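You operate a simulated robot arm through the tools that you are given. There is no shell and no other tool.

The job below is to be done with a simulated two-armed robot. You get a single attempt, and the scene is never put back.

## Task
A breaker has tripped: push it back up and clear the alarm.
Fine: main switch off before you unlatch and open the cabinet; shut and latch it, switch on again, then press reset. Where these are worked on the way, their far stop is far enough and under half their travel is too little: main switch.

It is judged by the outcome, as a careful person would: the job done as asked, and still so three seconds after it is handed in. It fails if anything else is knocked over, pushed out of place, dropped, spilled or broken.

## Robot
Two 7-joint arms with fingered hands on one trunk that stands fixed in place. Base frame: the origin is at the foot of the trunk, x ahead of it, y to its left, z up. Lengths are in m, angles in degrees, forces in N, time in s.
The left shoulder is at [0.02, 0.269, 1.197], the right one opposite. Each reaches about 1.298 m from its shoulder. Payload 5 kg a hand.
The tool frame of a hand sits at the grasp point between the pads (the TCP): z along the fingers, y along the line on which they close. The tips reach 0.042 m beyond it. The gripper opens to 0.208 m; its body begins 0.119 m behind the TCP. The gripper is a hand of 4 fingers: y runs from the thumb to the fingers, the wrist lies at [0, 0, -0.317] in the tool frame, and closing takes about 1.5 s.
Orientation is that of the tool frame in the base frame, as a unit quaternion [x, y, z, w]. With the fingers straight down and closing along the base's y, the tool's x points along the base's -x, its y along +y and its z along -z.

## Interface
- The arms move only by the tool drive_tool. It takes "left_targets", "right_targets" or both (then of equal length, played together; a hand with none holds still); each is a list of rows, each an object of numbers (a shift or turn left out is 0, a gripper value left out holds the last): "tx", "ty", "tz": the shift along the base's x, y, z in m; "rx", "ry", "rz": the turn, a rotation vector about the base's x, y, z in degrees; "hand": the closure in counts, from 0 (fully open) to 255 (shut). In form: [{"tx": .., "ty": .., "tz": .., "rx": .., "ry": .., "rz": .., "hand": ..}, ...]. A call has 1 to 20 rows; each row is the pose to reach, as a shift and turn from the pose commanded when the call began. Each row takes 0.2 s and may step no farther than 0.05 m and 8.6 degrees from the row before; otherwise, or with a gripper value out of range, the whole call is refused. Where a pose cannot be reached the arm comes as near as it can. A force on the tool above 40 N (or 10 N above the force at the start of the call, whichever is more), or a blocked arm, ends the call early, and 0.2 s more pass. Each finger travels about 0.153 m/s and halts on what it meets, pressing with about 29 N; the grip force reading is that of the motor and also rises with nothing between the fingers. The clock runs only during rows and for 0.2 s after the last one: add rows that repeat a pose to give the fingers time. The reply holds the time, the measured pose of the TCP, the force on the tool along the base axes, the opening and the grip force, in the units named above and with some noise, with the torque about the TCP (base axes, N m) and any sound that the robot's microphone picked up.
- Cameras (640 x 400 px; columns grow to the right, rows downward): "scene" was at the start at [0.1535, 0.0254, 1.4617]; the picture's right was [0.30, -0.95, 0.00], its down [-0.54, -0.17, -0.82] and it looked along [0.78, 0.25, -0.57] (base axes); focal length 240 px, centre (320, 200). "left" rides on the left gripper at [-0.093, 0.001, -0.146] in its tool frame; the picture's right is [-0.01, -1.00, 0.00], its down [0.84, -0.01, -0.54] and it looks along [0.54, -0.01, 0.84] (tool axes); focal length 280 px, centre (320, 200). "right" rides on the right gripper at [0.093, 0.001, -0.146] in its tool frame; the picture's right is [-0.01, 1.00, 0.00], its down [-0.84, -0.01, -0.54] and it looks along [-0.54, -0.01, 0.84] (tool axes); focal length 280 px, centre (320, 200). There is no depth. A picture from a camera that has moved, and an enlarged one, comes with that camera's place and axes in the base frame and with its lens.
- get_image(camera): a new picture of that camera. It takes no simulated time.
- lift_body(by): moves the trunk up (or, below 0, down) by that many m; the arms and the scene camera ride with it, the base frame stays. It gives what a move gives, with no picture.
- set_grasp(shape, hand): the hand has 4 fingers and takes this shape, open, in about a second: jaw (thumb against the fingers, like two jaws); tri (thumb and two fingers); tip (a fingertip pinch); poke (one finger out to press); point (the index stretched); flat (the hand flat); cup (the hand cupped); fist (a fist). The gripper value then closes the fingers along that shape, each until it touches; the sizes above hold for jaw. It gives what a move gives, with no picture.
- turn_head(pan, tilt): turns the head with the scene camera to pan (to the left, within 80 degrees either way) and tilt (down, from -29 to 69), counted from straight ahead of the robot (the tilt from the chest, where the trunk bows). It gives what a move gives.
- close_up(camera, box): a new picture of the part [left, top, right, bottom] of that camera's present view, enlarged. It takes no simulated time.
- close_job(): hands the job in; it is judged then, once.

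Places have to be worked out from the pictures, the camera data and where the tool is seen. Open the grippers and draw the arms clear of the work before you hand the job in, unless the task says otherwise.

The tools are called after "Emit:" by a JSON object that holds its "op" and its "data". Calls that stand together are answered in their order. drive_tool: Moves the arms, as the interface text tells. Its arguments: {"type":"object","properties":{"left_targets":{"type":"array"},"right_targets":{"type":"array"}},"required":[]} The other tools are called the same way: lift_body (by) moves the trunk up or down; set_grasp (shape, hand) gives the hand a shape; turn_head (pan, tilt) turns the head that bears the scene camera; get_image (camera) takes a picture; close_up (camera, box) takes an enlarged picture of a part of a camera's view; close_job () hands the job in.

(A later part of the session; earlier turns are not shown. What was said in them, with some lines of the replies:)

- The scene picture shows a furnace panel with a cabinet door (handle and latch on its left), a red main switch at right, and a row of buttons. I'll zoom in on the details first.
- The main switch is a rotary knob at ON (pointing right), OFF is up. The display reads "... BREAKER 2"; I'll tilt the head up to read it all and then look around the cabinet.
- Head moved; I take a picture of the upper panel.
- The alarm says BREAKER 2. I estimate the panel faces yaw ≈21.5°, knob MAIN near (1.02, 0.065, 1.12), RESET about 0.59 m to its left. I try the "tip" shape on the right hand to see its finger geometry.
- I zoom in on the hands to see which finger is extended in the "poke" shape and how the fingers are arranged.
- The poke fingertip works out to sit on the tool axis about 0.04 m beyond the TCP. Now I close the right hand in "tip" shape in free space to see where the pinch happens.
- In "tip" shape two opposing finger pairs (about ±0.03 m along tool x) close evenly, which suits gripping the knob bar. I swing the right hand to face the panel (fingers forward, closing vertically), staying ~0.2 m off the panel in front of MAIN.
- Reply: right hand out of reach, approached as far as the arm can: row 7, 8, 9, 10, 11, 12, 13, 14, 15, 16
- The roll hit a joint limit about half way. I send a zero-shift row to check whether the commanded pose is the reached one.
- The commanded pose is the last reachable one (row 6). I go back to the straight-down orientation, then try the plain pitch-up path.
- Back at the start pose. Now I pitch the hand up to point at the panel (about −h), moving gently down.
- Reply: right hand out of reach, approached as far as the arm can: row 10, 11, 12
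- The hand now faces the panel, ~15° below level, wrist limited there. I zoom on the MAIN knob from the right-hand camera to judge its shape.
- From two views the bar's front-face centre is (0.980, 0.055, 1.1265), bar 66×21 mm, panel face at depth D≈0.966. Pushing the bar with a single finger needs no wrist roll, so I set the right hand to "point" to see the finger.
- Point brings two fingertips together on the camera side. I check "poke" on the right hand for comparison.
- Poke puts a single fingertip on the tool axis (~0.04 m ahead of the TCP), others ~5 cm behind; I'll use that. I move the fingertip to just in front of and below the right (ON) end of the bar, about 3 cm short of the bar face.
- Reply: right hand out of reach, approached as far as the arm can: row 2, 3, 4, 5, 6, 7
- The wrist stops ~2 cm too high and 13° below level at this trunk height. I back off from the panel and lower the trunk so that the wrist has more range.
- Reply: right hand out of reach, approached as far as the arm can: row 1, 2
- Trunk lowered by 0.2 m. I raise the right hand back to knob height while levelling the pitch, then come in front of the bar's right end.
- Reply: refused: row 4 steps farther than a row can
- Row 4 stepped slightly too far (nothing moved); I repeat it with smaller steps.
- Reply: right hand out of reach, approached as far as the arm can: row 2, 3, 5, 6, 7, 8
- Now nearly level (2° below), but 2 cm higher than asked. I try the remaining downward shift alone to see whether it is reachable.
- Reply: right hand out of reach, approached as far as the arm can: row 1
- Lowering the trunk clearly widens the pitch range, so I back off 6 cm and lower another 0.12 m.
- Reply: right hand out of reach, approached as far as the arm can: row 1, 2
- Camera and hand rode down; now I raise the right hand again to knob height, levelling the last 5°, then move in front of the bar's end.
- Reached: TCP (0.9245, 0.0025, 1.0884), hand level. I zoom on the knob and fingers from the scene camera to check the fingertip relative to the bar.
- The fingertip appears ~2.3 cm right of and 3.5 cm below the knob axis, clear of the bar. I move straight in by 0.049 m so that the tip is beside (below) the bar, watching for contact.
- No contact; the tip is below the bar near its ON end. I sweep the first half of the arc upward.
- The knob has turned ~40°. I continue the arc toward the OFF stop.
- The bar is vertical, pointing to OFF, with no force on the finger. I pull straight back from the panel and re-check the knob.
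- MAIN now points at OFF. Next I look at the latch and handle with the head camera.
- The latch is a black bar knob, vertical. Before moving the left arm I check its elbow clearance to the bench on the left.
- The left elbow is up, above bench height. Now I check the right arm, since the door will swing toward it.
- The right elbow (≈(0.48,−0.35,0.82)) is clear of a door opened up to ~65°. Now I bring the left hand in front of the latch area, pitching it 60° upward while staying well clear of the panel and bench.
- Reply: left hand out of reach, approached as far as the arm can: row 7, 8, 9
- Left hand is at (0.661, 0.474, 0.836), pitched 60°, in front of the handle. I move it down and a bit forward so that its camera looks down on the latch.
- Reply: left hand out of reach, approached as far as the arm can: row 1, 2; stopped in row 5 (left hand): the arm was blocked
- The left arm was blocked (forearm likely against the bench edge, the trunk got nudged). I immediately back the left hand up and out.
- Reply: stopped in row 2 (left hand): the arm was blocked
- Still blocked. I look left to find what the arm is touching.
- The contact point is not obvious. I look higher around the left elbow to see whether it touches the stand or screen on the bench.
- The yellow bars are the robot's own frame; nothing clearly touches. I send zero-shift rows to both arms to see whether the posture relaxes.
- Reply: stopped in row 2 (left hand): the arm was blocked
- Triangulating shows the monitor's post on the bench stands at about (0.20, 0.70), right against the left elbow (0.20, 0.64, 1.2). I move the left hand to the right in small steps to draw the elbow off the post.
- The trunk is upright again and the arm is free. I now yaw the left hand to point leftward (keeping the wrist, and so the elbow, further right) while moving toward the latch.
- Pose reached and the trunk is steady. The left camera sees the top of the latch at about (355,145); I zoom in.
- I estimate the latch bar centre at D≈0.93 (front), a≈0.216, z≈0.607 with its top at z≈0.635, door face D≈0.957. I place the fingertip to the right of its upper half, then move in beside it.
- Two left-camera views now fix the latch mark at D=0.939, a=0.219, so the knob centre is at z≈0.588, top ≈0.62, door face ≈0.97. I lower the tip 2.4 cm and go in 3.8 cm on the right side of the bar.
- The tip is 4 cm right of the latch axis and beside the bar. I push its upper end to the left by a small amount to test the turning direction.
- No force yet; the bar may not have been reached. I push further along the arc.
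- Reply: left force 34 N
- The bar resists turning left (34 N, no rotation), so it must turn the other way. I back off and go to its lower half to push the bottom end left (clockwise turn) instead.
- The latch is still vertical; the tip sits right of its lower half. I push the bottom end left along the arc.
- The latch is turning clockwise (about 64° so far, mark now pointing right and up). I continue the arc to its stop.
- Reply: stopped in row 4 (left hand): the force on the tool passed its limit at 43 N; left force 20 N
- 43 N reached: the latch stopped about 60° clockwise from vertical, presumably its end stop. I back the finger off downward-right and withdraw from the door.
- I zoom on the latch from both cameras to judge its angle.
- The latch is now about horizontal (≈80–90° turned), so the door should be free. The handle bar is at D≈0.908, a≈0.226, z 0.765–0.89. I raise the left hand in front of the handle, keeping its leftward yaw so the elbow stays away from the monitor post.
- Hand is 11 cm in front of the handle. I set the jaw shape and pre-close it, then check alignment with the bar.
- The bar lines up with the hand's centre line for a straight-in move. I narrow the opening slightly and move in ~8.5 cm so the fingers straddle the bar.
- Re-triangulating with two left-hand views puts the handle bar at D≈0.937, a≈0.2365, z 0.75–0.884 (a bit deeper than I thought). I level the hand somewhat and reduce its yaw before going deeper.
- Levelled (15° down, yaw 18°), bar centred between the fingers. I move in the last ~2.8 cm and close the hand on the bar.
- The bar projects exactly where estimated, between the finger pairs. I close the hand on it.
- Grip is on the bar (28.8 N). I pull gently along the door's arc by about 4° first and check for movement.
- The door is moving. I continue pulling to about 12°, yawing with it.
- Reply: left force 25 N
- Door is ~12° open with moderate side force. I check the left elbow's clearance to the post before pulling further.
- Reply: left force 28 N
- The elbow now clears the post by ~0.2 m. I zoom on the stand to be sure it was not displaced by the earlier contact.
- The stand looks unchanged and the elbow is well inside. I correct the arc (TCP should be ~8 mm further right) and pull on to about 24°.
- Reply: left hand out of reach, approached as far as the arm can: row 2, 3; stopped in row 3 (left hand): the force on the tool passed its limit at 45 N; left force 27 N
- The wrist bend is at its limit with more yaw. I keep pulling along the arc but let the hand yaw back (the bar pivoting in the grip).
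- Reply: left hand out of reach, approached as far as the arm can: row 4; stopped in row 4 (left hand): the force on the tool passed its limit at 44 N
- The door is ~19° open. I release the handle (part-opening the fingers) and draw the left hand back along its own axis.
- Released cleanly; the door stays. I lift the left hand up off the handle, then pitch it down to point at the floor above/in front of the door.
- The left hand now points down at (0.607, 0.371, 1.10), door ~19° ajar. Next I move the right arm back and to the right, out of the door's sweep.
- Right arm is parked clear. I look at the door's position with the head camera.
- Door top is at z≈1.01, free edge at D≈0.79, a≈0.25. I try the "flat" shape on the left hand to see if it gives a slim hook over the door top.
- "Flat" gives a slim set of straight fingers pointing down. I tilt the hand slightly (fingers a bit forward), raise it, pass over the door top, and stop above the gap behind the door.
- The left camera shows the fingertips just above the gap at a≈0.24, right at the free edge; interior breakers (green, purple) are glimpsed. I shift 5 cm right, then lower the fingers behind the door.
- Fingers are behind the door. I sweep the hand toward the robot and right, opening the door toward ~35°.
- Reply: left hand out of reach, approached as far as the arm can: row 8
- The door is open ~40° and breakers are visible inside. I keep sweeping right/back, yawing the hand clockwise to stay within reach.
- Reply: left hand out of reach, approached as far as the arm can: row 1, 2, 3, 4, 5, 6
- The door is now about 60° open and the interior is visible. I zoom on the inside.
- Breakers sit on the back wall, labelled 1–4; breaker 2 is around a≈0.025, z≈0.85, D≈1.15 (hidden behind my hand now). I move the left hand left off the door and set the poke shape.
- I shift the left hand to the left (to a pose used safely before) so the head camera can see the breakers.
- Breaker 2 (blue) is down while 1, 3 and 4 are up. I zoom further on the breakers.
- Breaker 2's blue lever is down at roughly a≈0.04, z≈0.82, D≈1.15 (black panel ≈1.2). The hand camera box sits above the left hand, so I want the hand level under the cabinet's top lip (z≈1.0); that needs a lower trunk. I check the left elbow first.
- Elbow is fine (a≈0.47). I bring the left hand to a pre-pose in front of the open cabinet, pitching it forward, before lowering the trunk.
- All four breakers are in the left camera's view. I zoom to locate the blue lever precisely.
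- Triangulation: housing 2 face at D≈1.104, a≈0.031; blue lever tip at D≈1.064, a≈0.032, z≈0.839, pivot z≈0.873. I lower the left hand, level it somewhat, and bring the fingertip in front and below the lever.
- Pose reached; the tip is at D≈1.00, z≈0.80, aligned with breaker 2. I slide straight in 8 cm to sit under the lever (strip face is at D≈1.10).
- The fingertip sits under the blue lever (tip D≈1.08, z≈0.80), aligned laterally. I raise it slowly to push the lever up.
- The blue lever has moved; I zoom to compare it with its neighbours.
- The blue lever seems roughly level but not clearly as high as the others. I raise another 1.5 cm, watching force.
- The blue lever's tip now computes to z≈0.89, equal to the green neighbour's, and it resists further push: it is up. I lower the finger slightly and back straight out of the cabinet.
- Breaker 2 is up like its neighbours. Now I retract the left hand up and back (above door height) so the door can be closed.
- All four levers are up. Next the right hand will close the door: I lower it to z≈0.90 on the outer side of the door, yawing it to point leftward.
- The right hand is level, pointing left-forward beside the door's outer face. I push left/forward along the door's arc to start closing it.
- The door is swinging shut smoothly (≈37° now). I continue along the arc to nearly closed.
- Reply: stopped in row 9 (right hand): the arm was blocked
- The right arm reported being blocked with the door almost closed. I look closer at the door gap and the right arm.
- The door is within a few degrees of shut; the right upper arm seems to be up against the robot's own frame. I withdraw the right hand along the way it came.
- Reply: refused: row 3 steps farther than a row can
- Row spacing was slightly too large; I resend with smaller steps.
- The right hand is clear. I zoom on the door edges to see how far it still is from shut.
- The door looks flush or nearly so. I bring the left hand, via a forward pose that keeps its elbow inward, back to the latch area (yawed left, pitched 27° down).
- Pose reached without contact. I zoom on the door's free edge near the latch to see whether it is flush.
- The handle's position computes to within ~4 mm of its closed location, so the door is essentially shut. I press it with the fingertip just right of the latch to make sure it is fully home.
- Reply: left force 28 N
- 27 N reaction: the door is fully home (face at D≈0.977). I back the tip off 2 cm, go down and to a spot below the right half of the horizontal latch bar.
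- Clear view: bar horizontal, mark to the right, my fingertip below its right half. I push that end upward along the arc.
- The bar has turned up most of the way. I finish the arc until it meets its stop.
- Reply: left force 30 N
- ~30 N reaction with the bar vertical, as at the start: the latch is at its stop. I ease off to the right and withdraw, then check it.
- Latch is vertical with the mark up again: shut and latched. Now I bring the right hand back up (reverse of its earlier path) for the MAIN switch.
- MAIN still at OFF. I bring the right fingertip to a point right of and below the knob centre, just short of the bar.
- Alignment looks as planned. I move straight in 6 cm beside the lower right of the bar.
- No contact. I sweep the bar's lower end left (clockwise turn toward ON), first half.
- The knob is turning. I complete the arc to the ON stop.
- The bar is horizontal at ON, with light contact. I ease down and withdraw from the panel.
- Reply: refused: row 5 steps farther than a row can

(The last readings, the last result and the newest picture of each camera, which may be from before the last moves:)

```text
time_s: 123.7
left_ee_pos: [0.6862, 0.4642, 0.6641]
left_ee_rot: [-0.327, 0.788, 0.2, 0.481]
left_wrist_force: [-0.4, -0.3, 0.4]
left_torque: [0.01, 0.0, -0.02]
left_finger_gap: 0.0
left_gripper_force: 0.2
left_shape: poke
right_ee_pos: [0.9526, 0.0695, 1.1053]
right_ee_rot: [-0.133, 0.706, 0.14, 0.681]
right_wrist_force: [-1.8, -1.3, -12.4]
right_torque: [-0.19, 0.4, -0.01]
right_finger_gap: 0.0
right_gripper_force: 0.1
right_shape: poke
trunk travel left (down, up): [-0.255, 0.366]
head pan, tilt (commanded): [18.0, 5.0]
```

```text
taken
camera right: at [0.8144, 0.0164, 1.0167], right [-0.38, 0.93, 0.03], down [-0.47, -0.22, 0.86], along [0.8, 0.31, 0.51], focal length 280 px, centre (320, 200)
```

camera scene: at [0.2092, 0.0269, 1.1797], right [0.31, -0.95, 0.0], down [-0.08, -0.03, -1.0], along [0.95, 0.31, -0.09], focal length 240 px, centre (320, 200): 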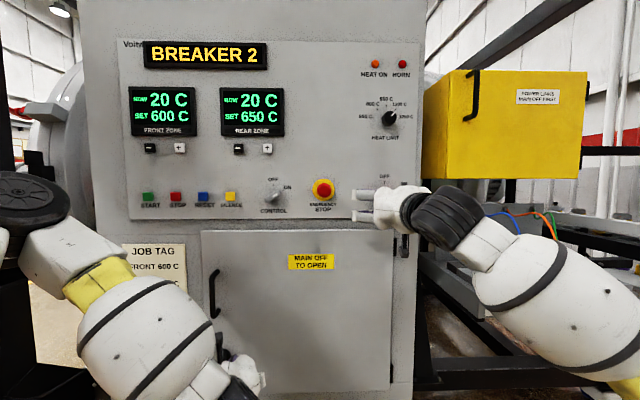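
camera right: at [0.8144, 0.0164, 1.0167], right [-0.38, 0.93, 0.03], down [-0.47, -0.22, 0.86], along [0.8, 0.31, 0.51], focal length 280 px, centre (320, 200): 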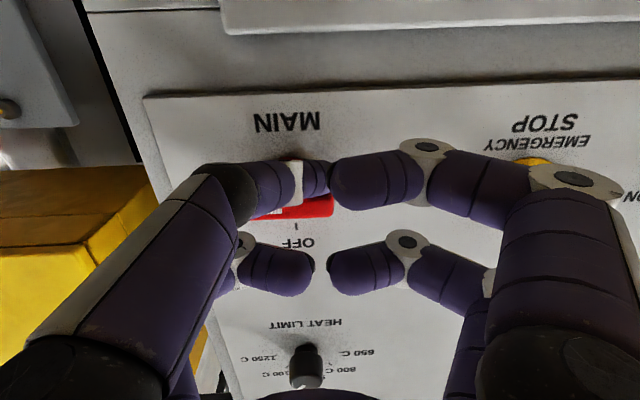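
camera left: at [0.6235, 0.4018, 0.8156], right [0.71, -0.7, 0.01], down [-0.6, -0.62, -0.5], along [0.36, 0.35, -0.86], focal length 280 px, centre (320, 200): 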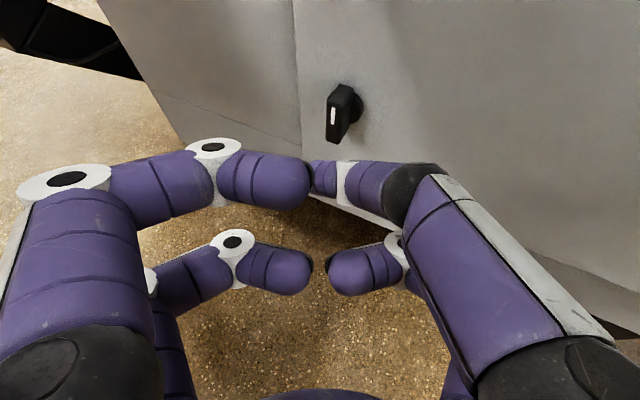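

Power is back: displays lit, front zone alive, alarm "BREAKER 2" still showing (needs RESET). I withdraw the right hand with smaller steps.

Emit:
{"op": "drive_tool", "data": {"right_targets": [{"tx": 0.0, "ty": 0.0, "tz": -0.01}, {"tx": -0.03, "ty": -0.012, "tz": -0.012}, {"tx": -0.07, "ty": -0.028, "tz": -0.005}, {"tx": -0.105, "ty": -0.042, "tz": 0.01}, {"tx": -0.13, "ty": -0.07, "tz": 0.025}, {"tx": -0.14, "ty": -0.105, "tz": 0.04}, {"tx": -0.15, "ty": -0.145, "tz": 0.05}]}}

Emit:
{"op": "get_image", "data": {"camera": "scene"}}

Emit:
{"op": "close_up", "data": {"camera": "scene", "box": [110, 160, 420, 240]}}

```text
time_s: 125.3
left_ee_pos: [0.6861, 0.4633, 0.6662]
left_ee_rot: [-0.326, 0.789, 0.199, 0.481]
left_wrist_force: [0.6, -0.2, 0.2]
left_torque: [-0.01, 0.02, 0.0]
left_finger_gap: 0.0
left_gripper_force: 0.0
left_shape: poke
right_ee_pos: [0.8025, -0.0744, 1.1556]
right_ee_rot: [-0.133, 0.705, 0.139, 0.683]
right_wrist_force: [0.7, 0.2, 0.0]
right_torque: [-0.01, 0.0, -0.06]
right_finger_gap: 0.0
right_gripper_force: 0.1
right_shape: poke
trunk travel left (down, up): [-0.255, 0.366]
head pan, tilt (commanded): [18.0, 5.0]
```

```text
taken
camera scene: at [0.2087, 0.0272, 1.18], right [0.31, -0.95, 0.0], down [-0.08, -0.03, -1.0], along [0.95, 0.31, -0.09], focal length 240 px, centre (320, 200)
```

scene: 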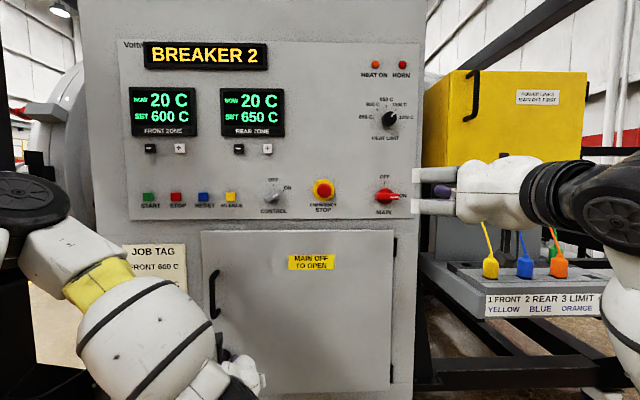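

```text
2.06 times, centred on (265, 200) of scene
camera zoom: at [0.2087, 0.0272, 1.18], right [0.31, -0.95, 0.0], down [-0.08, -0.03, -1.0], along [0.95, 0.31, -0.09], focal length 496 px, centre (434, 200)
```

zoom: 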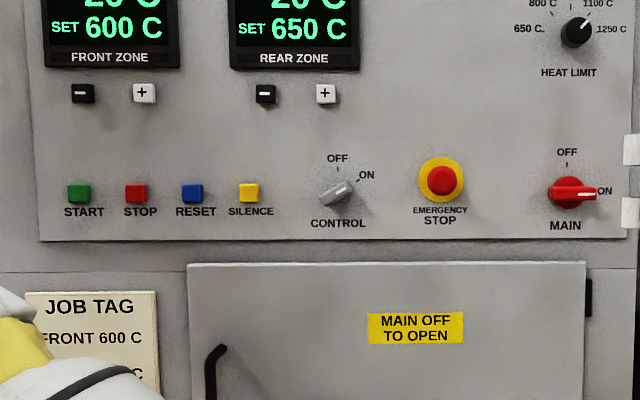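

MAIN is ON. RESET (blue) triangulates to about a≈0.268, z≈1.126, front D≈0.97. I raise the left hand in front of the panel, reducing its yaw and pitch so that only the fingertip leads.

Emit:
{"op": "drive_tool", "data": {"left_targets": [{"tx": -0.003, "ty": 0.0, "tz": 0.044}, {"tx": -0.006, "ty": 0.0, "tz": 0.088}, {"tx": -0.009, "ty": 0.0, "tz": 0.132}, {"tx": -0.012, "ty": 0.0, "tz": 0.176}, {"tx": -0.012, "ty": 0.0, "tz": 0.22}, {"tx": -0.012, "ty": 0.0, "tz": 0.264}, {"tx": -0.012, "ty": 0.0, "tz": 0.308}, {"tx": -0.012, "ty": 0.0, "tz": 0.352}, {"tx": -0.012, "ty": 0.0, "tz": 0.396}, {"tx": -0.012, "ty": 0.0, "tz": 0.44}]}}

Emit:
{"op": "turn_head", "data": {"pan": 60, "tilt": 5}}

Emit:
{"op": "get_image", "data": {"camera": "scene"}}

Emit:
{"op": "get_image", "data": {"camera": "left"}}

```text
time_s: 127.5
left_ee_pos: [0.6725, 0.4643, 1.1066]
left_ee_rot: [-0.326, 0.789, 0.198, 0.481]
left_wrist_force: [-0.1, 0.8, 0.0]
left_torque: [0.0, -0.01, -0.01]
left_finger_gap: 0.0
left_gripper_force: 0.1
left_shape: poke
right_ee_pos: [0.8018, -0.0763, 1.1558]
right_ee_rot: [-0.132, 0.705, 0.138, 0.683]
right_wrist_force: [0.1, 0.3, -0.5]
right_torque: [-0.01, 0.02, -0.01]
right_finger_gap: 0.0
right_gripper_force: 0.0
right_shape: poke
trunk travel left (down, up): [-0.255, 0.366]
head pan, tilt (commanded): [18.0, 5.0]
```

```text
time_s: 128.6
left_ee_pos: [0.6724, 0.4644, 1.1043]
left_ee_rot: [-0.325, 0.789, 0.199, 0.481]
left_wrist_force: [0.2, 0.1, 0.5]
left_torque: [0.0, -0.01, 0.03]
left_finger_gap: 0.0001
left_gripper_force: 0.1
left_shape: poke
right_ee_pos: [0.8017, -0.0745, 1.1553]
right_ee_rot: [-0.133, 0.705, 0.139, 0.683]
right_wrist_force: [0.1, -0.8, -0.9]
right_torque: [0.0, 0.0, -0.02]
right_finger_gap: 0.0001
right_gripper_force: 0.1
right_shape: poke
trunk travel left (down, up): [-0.255, 0.366]
head pan, tilt (commanded): [60.0, 5.0]
```

```text
taken
camera scene: at [0.1672, 0.0781, 1.18], right [0.87, -0.5, 0.0], down [-0.04, -0.08, -1.0], along [0.5, 0.86, -0.09], focal length 240 px, centre (320, 200)
```

scene: 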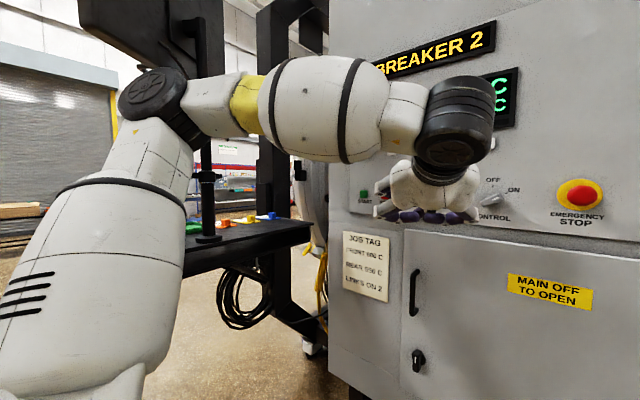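

```text
taken
camera left: at [0.6093, 0.4027, 1.2551], right [0.71, -0.7, 0.01], down [-0.6, -0.62, -0.5], along [0.36, 0.35, -0.86], focal length 280 px, centre (320, 200)
```

left: 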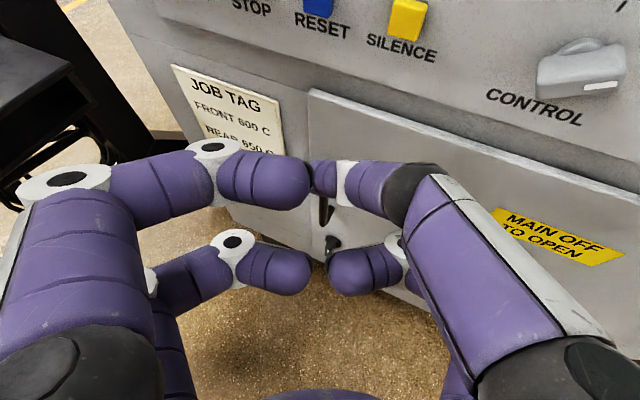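

The left elbow sits ~0.1 m from the monitor stand. To keep it clear I'll press RESET with the arm more extended and the hand inclined from above; I lower the trunk 0.1 m first (both hands are clear of the panel).

Emit:
{"op": "lift_body", "data": {"by": -0.1}}

Emit:
{"op": "get_image", "data": {"camera": "scene"}}

```text
time_s: 129.9
left_ee_pos: [0.6727, 0.4638, 1.0074]
left_ee_rot: [-0.327, 0.788, 0.199, 0.482]
left_wrist_force: [0.6, 0.3, 0.4]
left_torque: [-0.09, 0.03, -0.04]
left_finger_gap: 0.0
left_gripper_force: 0.0
left_shape: poke
right_ee_pos: [0.8001, -0.0759, 1.0574]
right_ee_rot: [-0.133, 0.704, 0.139, 0.684]
right_wrist_force: [-1.2, -0.2, 0.3]
right_torque: [-0.07, 0.12, -0.02]
right_finger_gap: 0.0
right_gripper_force: 0.1
right_shape: poke
trunk travel left (down, up): [-0.155, 0.466]
head pan, tilt (commanded): [60.0, 5.0]
```

```text
taken
camera scene: at [0.2156, 0.0781, 1.069], right [0.87, -0.5, 0.0], down [-0.04, -0.08, -1.0], along [0.5, 0.86, -0.09], focal length 240 px, centre (320, 200)
```

scene: 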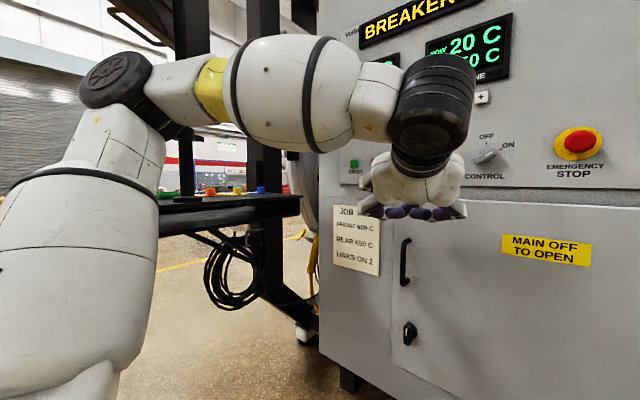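

Elbow still at a≈0.45. I move the left hand up toward RESET, turning it to point forward-down (45°), in careful steps.

Emit:
{"op": "drive_tool", "data": {"left_targets": [{"tx": 0.005, "ty": 0.01, "tz": 0.035, "rx": -2.0, "ry": 3.0, "rz": -4.7}, {"tx": 0.012, "ty": 0.03, "tz": 0.07, "rx": -4.0, "ry": 6.0, "rz": -9.3}, {"tx": 0.02, "ty": 0.055, "tz": 0.1, "rx": -6.0, "ry": 9.1, "rz": -14.0}]}}

Emit:
{"op": "get_image", "data": {"camera": "scene"}}

Emit:
{"op": "get_image", "data": {"camera": "left"}}

```text
time_s: 130.7
left_ee_pos: [0.6928, 0.5203, 1.1074]
left_ee_rot: [-0.235, 0.868, 0.122, 0.42]
left_wrist_force: [-0.1, -0.7, 1.0]
left_torque: [0.03, 0.09, 0.01]
left_finger_gap: 0.0002
left_gripper_force: 0.0
left_shape: poke
right_ee_pos: [0.8012, -0.0743, 1.0563]
right_ee_rot: [-0.133, 0.704, 0.14, 0.683]
right_wrist_force: [-0.9, -1.1, -0.6]
right_torque: [0.02, 0.0, -0.01]
right_finger_gap: 0.0002
right_gripper_force: 0.1
right_shape: poke
trunk travel left (down, up): [-0.155, 0.466]
head pan, tilt (commanded): [60.0, 5.0]
```

```text
taken
camera scene: at [0.2163, 0.0778, 1.0684], right [0.87, -0.5, 0.0], down [-0.04, -0.08, -1.0], along [0.5, 0.86, -0.09], focal length 240 px, centre (320, 200)
```

scene: 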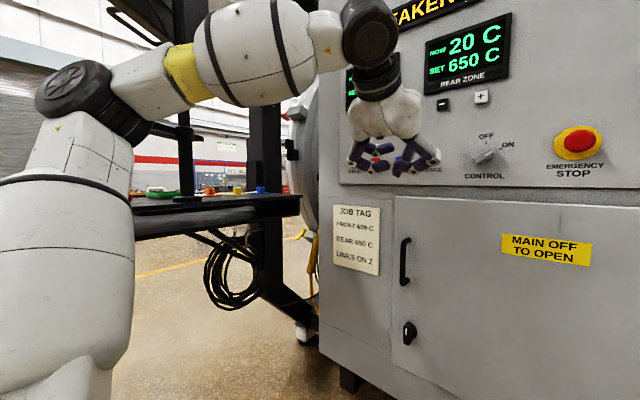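

```text
taken
camera left: at [0.6447, 0.4881, 1.2695], right [0.52, -0.85, 0.0], down [-0.81, -0.49, -0.33], along [0.28, 0.18, -0.94], focal length 280 px, centre (320, 200)
```

left: 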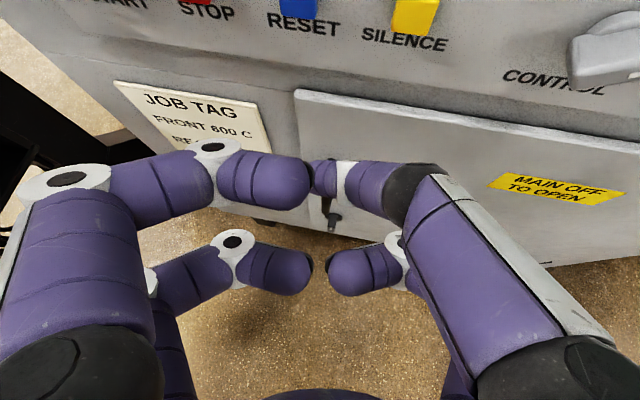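

RESET's label triangulates to D≈0.99 on the plate, a≈0.269; the button centre is a≈0.268, z≈1.1265. Hand is inclined 38°. I move the fingertip to ~3 cm in front of RESET.

Emit:
{"op": "drive_tool", "data": {"left_targets": [{"tx": 0.019, "ty": 0.02, "tz": 0.014}, {"tx": 0.038, "ty": 0.04, "tz": 0.026}, {"tx": 0.0561, "ty": 0.0581, "tz": 0.036}]}}

Emit:
{"op": "get_image", "data": {"camera": "left"}}

Emit:
{"op": "get_image", "data": {"camera": "scene"}}

```text
time_s: 131.5
left_ee_pos: [0.7502, 0.5757, 1.1424]
left_ee_rot: [-0.236, 0.867, 0.123, 0.421]
left_wrist_force: [0.4, -0.3, 0.4]
left_torque: [-0.03, 0.03, 0.0]
left_finger_gap: 0.0
left_gripper_force: 0.1
left_shape: poke
right_ee_pos: [0.8021, -0.0749, 1.055]
right_ee_rot: [-0.133, 0.705, 0.14, 0.683]
right_wrist_force: [-0.1, 0.7, 0.3]
right_torque: [-0.07, 0.03, 0.0]
right_finger_gap: 0.0
right_gripper_force: 0.0
right_shape: poke
trunk travel left (down, up): [-0.155, 0.466]
head pan, tilt (commanded): [60.0, 5.0]
```

```text
taken
camera left: at [0.7008, 0.5449, 1.3056], right [0.52, -0.85, 0.0], down [-0.81, -0.49, -0.33], along [0.28, 0.18, -0.94], focal length 280 px, centre (320, 200)
```

left: 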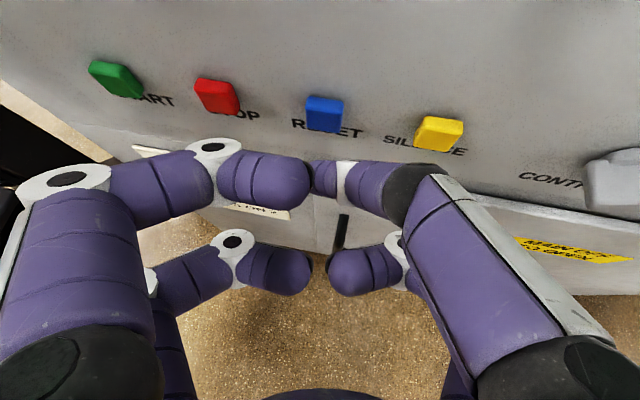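

```text
taken
camera scene: at [0.2163, 0.078, 1.0682], right [0.87, -0.5, 0.0], down [-0.04, -0.08, -1.0], along [0.5, 0.86, -0.09], focal length 240 px, centre (320, 200)
```

scene: 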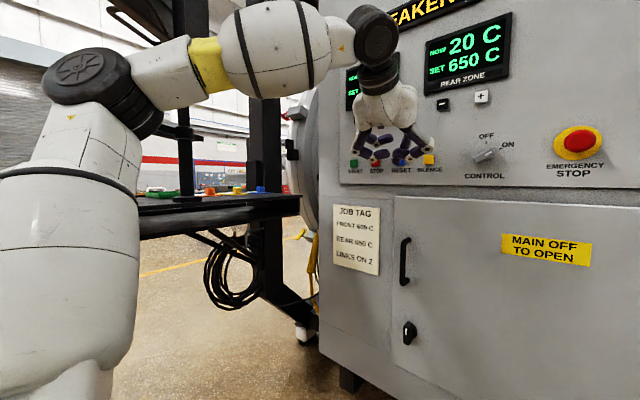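

The buttons are in view; my contact point is D≈0.943, a≈0.263, z≈1.126, right in front of RESET. I press forward in small steps.

Emit:
{"op": "drive_tool", "data": {"left_targets": [{"tx": 0.0078, "ty": 0.0074}, {"tx": 0.0171, "ty": 0.011}, {"tx": 0.0245, "ty": 0.014}, {"tx": 0.0301, "ty": 0.0162}]}}

Emit:
{"op": "get_image", "data": {"camera": "left"}}

Emit:
{"op": "get_image", "data": {"camera": "scene"}}

```text
time_s: 132.5
left_ee_pos: [0.7805, 0.5938, 1.1416]
left_ee_rot: [-0.236, 0.868, 0.123, 0.42]
left_wrist_force: [-1.9, -0.7, -1.1]
left_torque: [-0.02, 0.02, -0.01]
left_finger_gap: 0.0
left_gripper_force: 0.1
left_shape: poke
right_ee_pos: [0.8021, -0.0757, 1.0552]
right_ee_rot: [-0.133, 0.705, 0.14, 0.682]
right_wrist_force: [-0.7, 0.2, 0.9]
right_torque: [0.01, 0.0, 0.03]
right_finger_gap: 0.0001
right_gripper_force: 0.0
right_shape: poke
trunk travel left (down, up): [-0.155, 0.466]
head pan, tilt (commanded): [60.0, 5.0]
heard: click
```

```text
taken
camera left: at [0.7314, 0.5621, 1.3052], right [0.52, -0.85, 0.0], down [-0.81, -0.49, -0.33], along [0.28, 0.18, -0.94], focal length 280 px, centre (320, 200)
```

left: 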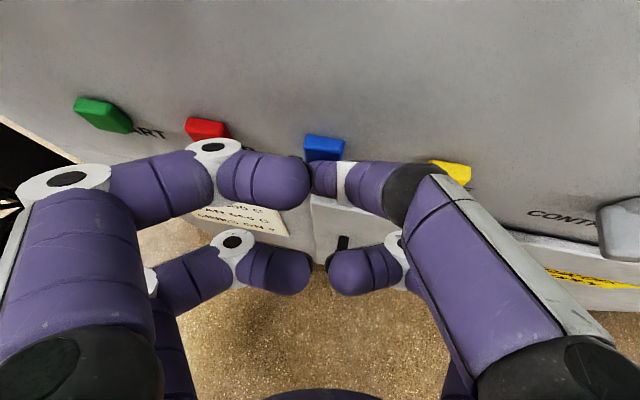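

```text
taken
camera scene: at [0.2164, 0.0781, 1.0683], right [0.87, -0.5, 0.0], down [-0.04, -0.08, -1.0], along [0.5, 0.86, -0.09], focal length 240 px, centre (320, 200)
```

scene: 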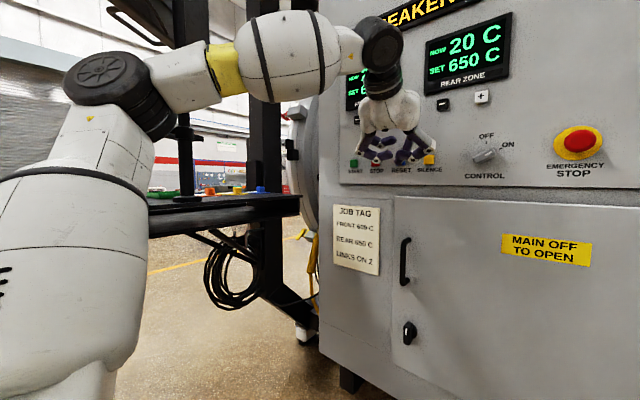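

A click was heard. I check the alarm display.

Emit:
{"op": "turn_head", "data": {"pan": 25, "tilt": -5}}

Emit:
{"op": "get_image", "data": {"camera": "scene"}}

```text
time_s: 133.5
left_ee_pos: [0.7803, 0.5934, 1.1423]
left_ee_rot: [-0.235, 0.868, 0.123, 0.42]
left_wrist_force: [-1.2, -0.5, -0.4]
left_torque: [-0.03, 0.09, 0.04]
left_finger_gap: 0.0001
left_gripper_force: 0.0
left_shape: poke
right_ee_pos: [0.8021, -0.075, 1.0548]
right_ee_rot: [-0.133, 0.705, 0.139, 0.682]
right_wrist_force: [-0.6, 0.5, -0.1]
right_torque: [0.0, -0.01, 0.03]
right_finger_gap: 0.0003
right_gripper_force: 0.0
right_shape: poke
trunk travel left (down, up): [-0.155, 0.466]
head pan, tilt (commanded): [25.0, -5.0]
```

```text
taken
camera scene: at [0.2498, 0.0356, 1.0839], right [0.42, -0.91, 0.0], down [0.08, 0.04, -1.0], along [0.9, 0.42, 0.09], focal length 240 px, centre (320, 200)
```

scene: 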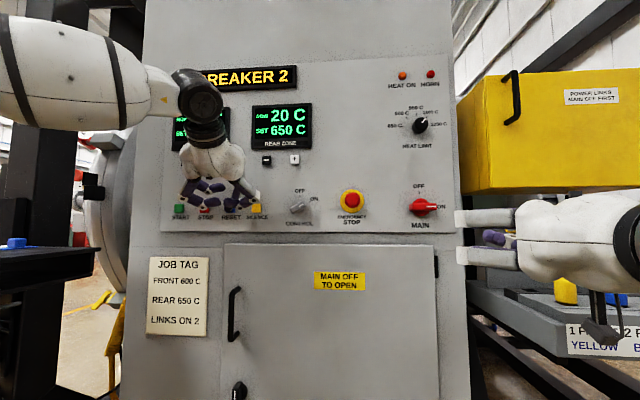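

Still showing BREAKER 2; the press may be partial (only ~2 N). I push a few millimetres deeper.

Emit:
{"op": "drive_tool", "data": {"left_targets": [{"tx": 0.0037, "ty": 0.0015}, {"tx": 0.0074, "ty": 0.0029}, {"tx": 0.0102, "ty": 0.004}]}}

Emit:
{"op": "get_image", "data": {"camera": "scene"}}

Emit:
{"op": "get_image", "data": {"camera": "left"}}

```text
time_s: 134.3
left_ee_pos: [0.7881, 0.596, 1.1432]
left_ee_rot: [-0.236, 0.868, 0.123, 0.42]
left_wrist_force: [-29.1, -19.8, -9.7]
left_torque: [-0.71, 1.13, 0.16]
left_finger_gap: 0.0
left_gripper_force: 0.0
left_shape: poke
right_ee_pos: [0.8006, -0.0764, 1.0562]
right_ee_rot: [-0.133, 0.704, 0.14, 0.683]
right_wrist_force: [0.6, 0.3, -0.6]
right_torque: [-0.04, -0.01, 0.0]
right_finger_gap: 0.0
right_gripper_force: 0.1
right_shape: poke
trunk travel left (down, up): [-0.155, 0.466]
head pan, tilt (commanded): [25.0, -5.0]
```

```text
taken
camera scene: at [0.2487, 0.0348, 1.0842], right [0.42, -0.91, 0.0], down [0.08, 0.04, -1.0], along [0.9, 0.42, 0.09], focal length 240 px, centre (320, 200)
```

scene: 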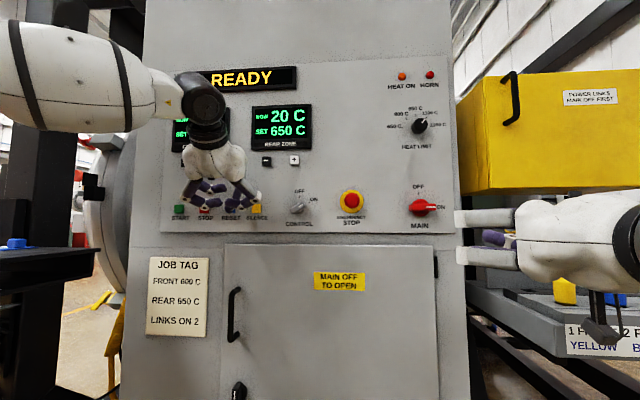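

```text
taken
camera left: at [0.7396, 0.5642, 1.3061], right [0.52, -0.85, 0.0], down [-0.81, -0.49, -0.33], along [0.28, 0.17, -0.94], focal length 280 px, centre (320, 200)
```

left: 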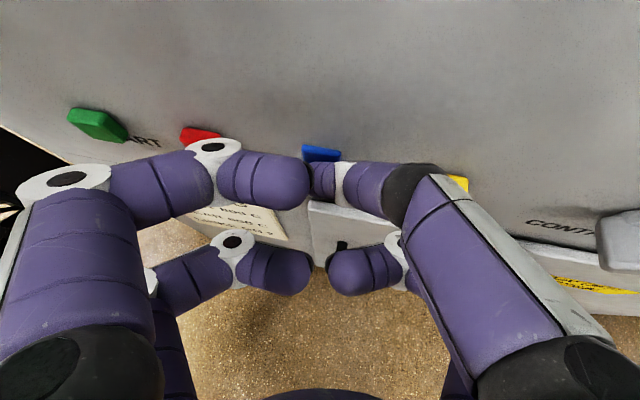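

The display now reads READY: the alarm is cleared. I withdraw the left hand straight back from the panel.

Emit:
{"op": "drive_tool", "data": {"left_targets": [{"tx": -0.0102, "ty": -0.004}, {"tx": -0.03, "ty": -0.012}, {"tx": -0.06, "ty": -0.024}, {"tx": -0.09, "ty": -0.045}, {"tx": -0.11, "ty": -0.08}]}}

Emit:
{"op": "get_image", "data": {"camera": "scene"}}

Emit:
{"op": "get_image", "data": {"camera": "left"}}

```text
time_s: 135.5
left_ee_pos: [0.6811, 0.5181, 1.14]
left_ee_rot: [-0.236, 0.867, 0.124, 0.421]
left_wrist_force: [0.3, 0.2, -0.6]
left_torque: [-0.02, -0.02, -0.04]
left_finger_gap: 0.0001
left_gripper_force: 0.1
left_shape: poke
right_ee_pos: [0.8012, -0.0751, 1.055]
right_ee_rot: [-0.132, 0.706, 0.139, 0.682]
right_wrist_force: [0.9, 0.0, -0.2]
right_torque: [-0.04, 0.03, -0.04]
right_finger_gap: 0.0
right_gripper_force: 0.1
right_shape: poke
trunk travel left (down, up): [-0.155, 0.466]
head pan, tilt (commanded): [25.0, -5.0]
```

```text
taken
camera scene: at [0.2498, 0.0358, 1.084], right [0.42, -0.91, 0.0], down [0.08, 0.04, -1.0], along [0.9, 0.42, 0.09], focal length 240 px, centre (320, 200)
```

scene: 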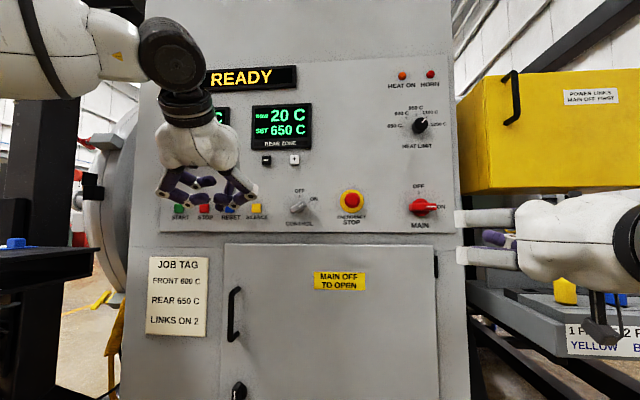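

```text
taken
camera left: at [0.6319, 0.4865, 1.3042], right [0.52, -0.85, 0.0], down [-0.81, -0.49, -0.33], along [0.28, 0.17, -0.94], focal length 280 px, centre (320, 200)
```

left: 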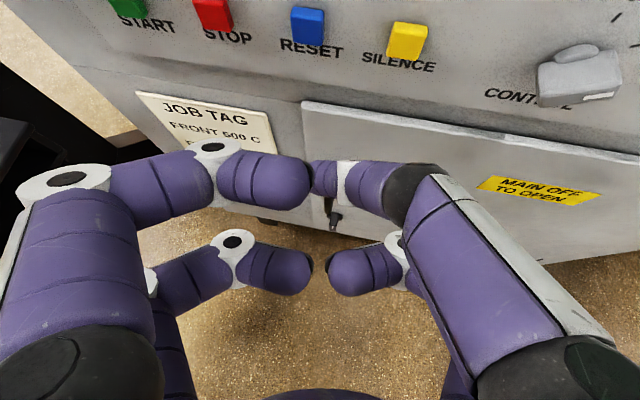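

READY holds. I draw both arms further back from the panel.

Emit:
{"op": "drive_tool", "data": {"left_targets": [{"tx": -0.015, "ty": -0.03}, {"tx": -0.03, "ty": -0.06}, {"tx": -0.045, "ty": -0.09}], "right_targets": [{"tx": -0.035, "ty": -0.03, "tz": 0.0}, {"tx": -0.07, "ty": -0.06, "tz": 0.0}, {"tx": -0.1, "ty": -0.095, "tz": 0.0}]}}

Emit:
{"op": "set_grasp", "data": {"shape": "jaw", "hand": "left"}}

Emit:
{"op": "set_grasp", "data": {"shape": "jaw", "hand": "right"}}

Emit:
{"op": "turn_head", "data": {"pan": 22, "tilt": 15}}

Emit:
{"op": "get_image", "data": {"camera": "scene"}}

```text
time_s: 136.3
left_ee_pos: [0.6351, 0.4282, 1.1397]
left_ee_rot: [-0.236, 0.868, 0.122, 0.42]
left_wrist_force: [0.0, 1.4, -0.5]
left_torque: [-0.07, -0.01, -0.08]
left_finger_gap: 0.0002
left_gripper_force: 0.0
left_shape: poke
right_ee_pos: [0.7019, -0.1707, 1.0535]
right_ee_rot: [-0.133, 0.705, 0.139, 0.683]
right_wrist_force: [0.8, 0.2, -0.9]
right_torque: [0.0, 0.03, -0.09]
right_finger_gap: 0.0001
right_gripper_force: 0.1
right_shape: poke
trunk travel left (down, up): [-0.155, 0.466]
head pan, tilt (commanded): [25.0, -5.0]
```

```text
time_s: 137.2
left_ee_pos: [0.6353, 0.4288, 1.141]
left_ee_rot: [-0.235, 0.868, 0.123, 0.42]
left_wrist_force: [-0.9, 0.6, -0.4]
left_torque: [-0.02, 0.01, -0.01]
left_finger_gap: 0.208
left_gripper_force: 0.2
left_shape: jaw
right_ee_pos: [0.7023, -0.1706, 1.055]
right_ee_rot: [-0.133, 0.705, 0.139, 0.682]
right_wrist_force: [-0.3, 0.3, 0.2]
right_torque: [-0.03, 0.0, 0.0]
right_finger_gap: 0.0002
right_gripper_force: 0.0
right_shape: poke
trunk travel left (down, up): [-0.155, 0.466]
head pan, tilt (commanded): [25.0, -5.0]
```

```text
time_s: 138.1
left_ee_pos: [0.6364, 0.4283, 1.1403]
left_ee_rot: [-0.235, 0.868, 0.123, 0.42]
left_wrist_force: [0.4, -0.1, 0.2]
left_torque: [-0.01, 0.02, -0.02]
left_finger_gap: 0.2081
left_gripper_force: 0.0
left_shape: jaw
right_ee_pos: [0.7022, -0.1701, 1.0549]
right_ee_rot: [-0.133, 0.705, 0.14, 0.682]
right_wrist_force: [0.1, -0.3, 0.6]
right_torque: [0.0, 0.0, -0.01]
right_finger_gap: 0.2081
right_gripper_force: 0.2
right_shape: jaw
trunk travel left (down, up): [-0.155, 0.466]
head pan, tilt (commanded): [25.0, -5.0]
```

```text
time_s: 139.0
left_ee_pos: [0.6358, 0.4286, 1.1421]
left_ee_rot: [-0.235, 0.868, 0.123, 0.42]
left_wrist_force: [0.5, -0.5, 0.6]
left_torque: [0.0, -0.03, 0.03]
left_finger_gap: 0.208
left_gripper_force: 0.1
left_shape: jaw
right_ee_pos: [0.7024, -0.1701, 1.0548]
right_ee_rot: [-0.133, 0.705, 0.14, 0.682]
right_wrist_force: [0.0, 0.2, 0.1]
right_torque: [-0.02, 0.02, 0.01]
right_finger_gap: 0.2076
right_gripper_force: 0.1
right_shape: jaw
trunk travel left (down, up): [-0.155, 0.466]
head pan, tilt (commanded): [22.0, 15.0]
```

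```text
taken
camera scene: at [0.2571, 0.0336, 1.0521], right [0.37, -0.93, 0.0], down [-0.24, -0.1, -0.97], along [0.9, 0.36, -0.26], focal length 240 px, centre (320, 200)
```

scene: 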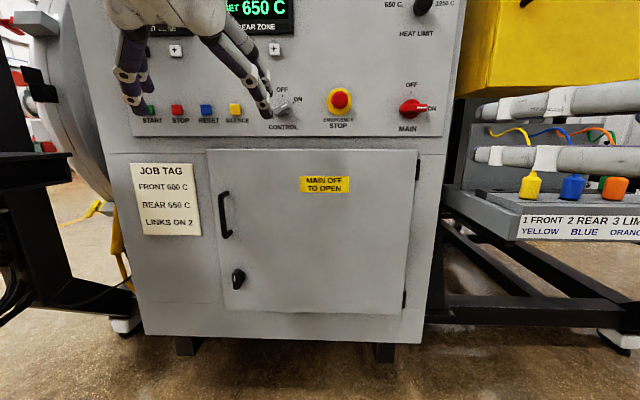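

Door shut, latch vertical, MAIN ON, hands open and clear. I do a last check of the latch, the display and the bench on the left.

Emit:
{"op": "close_up", "data": {"camera": "scene", "box": [190, 130, 440, 340]}}

Emit:
{"op": "turn_head", "data": {"pan": 55, "tilt": 0}}

Emit:
{"op": "get_image", "data": {"camera": "scene"}}

```text
1.90 times, centred on (315, 235) of scene
camera zoom: at [0.2571, 0.0336, 1.0521], right [0.37, -0.93, 0.0], down [-0.24, -0.1, -0.97], along [0.9, 0.36, -0.26], focal length 458 px, centre (330, 133)
```

zoom: 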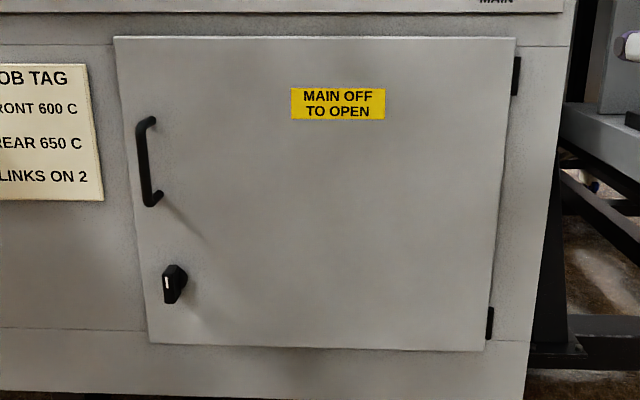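

```text
time_s: 139.9
left_ee_pos: [0.6357, 0.4284, 1.1404]
left_ee_rot: [-0.236, 0.868, 0.123, 0.42]
left_wrist_force: [0.6, -0.1, -0.9]
left_torque: [0.01, 0.0, 0.01]
left_finger_gap: 0.2079
left_gripper_force: 0.2
left_shape: jaw
right_ee_pos: [0.7029, -0.1697, 1.0544]
right_ee_rot: [-0.133, 0.705, 0.139, 0.682]
right_wrist_force: [0.5, 0.2, 0.1]
right_torque: [0.03, 0.01, 0.01]
right_finger_gap: 0.208
right_gripper_force: 0.0
right_shape: jaw
trunk travel left (down, up): [-0.155, 0.466]
head pan, tilt (commanded): [55.0, 0.0]
```

```text
taken
camera scene: at [0.2222, 0.0723, 1.0762], right [0.82, -0.57, 0.0], down [0.0, 0.0, -1.0], along [0.57, 0.82, 0.0], focal length 240 px, centre (320, 200)
```

scene: 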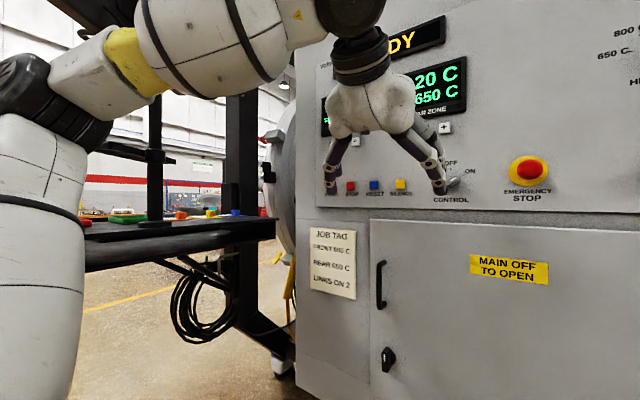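

READY is displayed, the door is shut and latched, MAIN is on, the bench items stand as before, and both hands are open and clear. I hand the job in.

Emit:
{"op": "close_job", "data": {}}

```text
The job is handed in.
```

The tripped breaker (number 2, FRONT) is back up and the alarm is cleared: the display changed from BREAKER 2 to READY.

1. **Main switch off:** I turned MAIN from ON to OFF before touching the cabinet.
2. **Cabinet and breaker:** I unlatched and opened the door and pushed the blue breaker 2 lever up. It now sits level with the other three.
3. **Closing up:** I shut the door, pressed it home and turned the latch back to vertical.
4. **Power and reset:** I turned MAIN back ON; the displays lit and the FRONT zone came up. I then pressed RESET until the alarm cleared.

While I was first reaching for the latch, the left elbow pressed against the post of the monitor stand on the left-hand bench. It pushed the robot's trunk about 5 cm sideways before I backed off. The stand and the bench items looked unchanged when I checked, and nothing else appeared moved.

Both hands are open and drawn clear of the panel, and the job is handed in.
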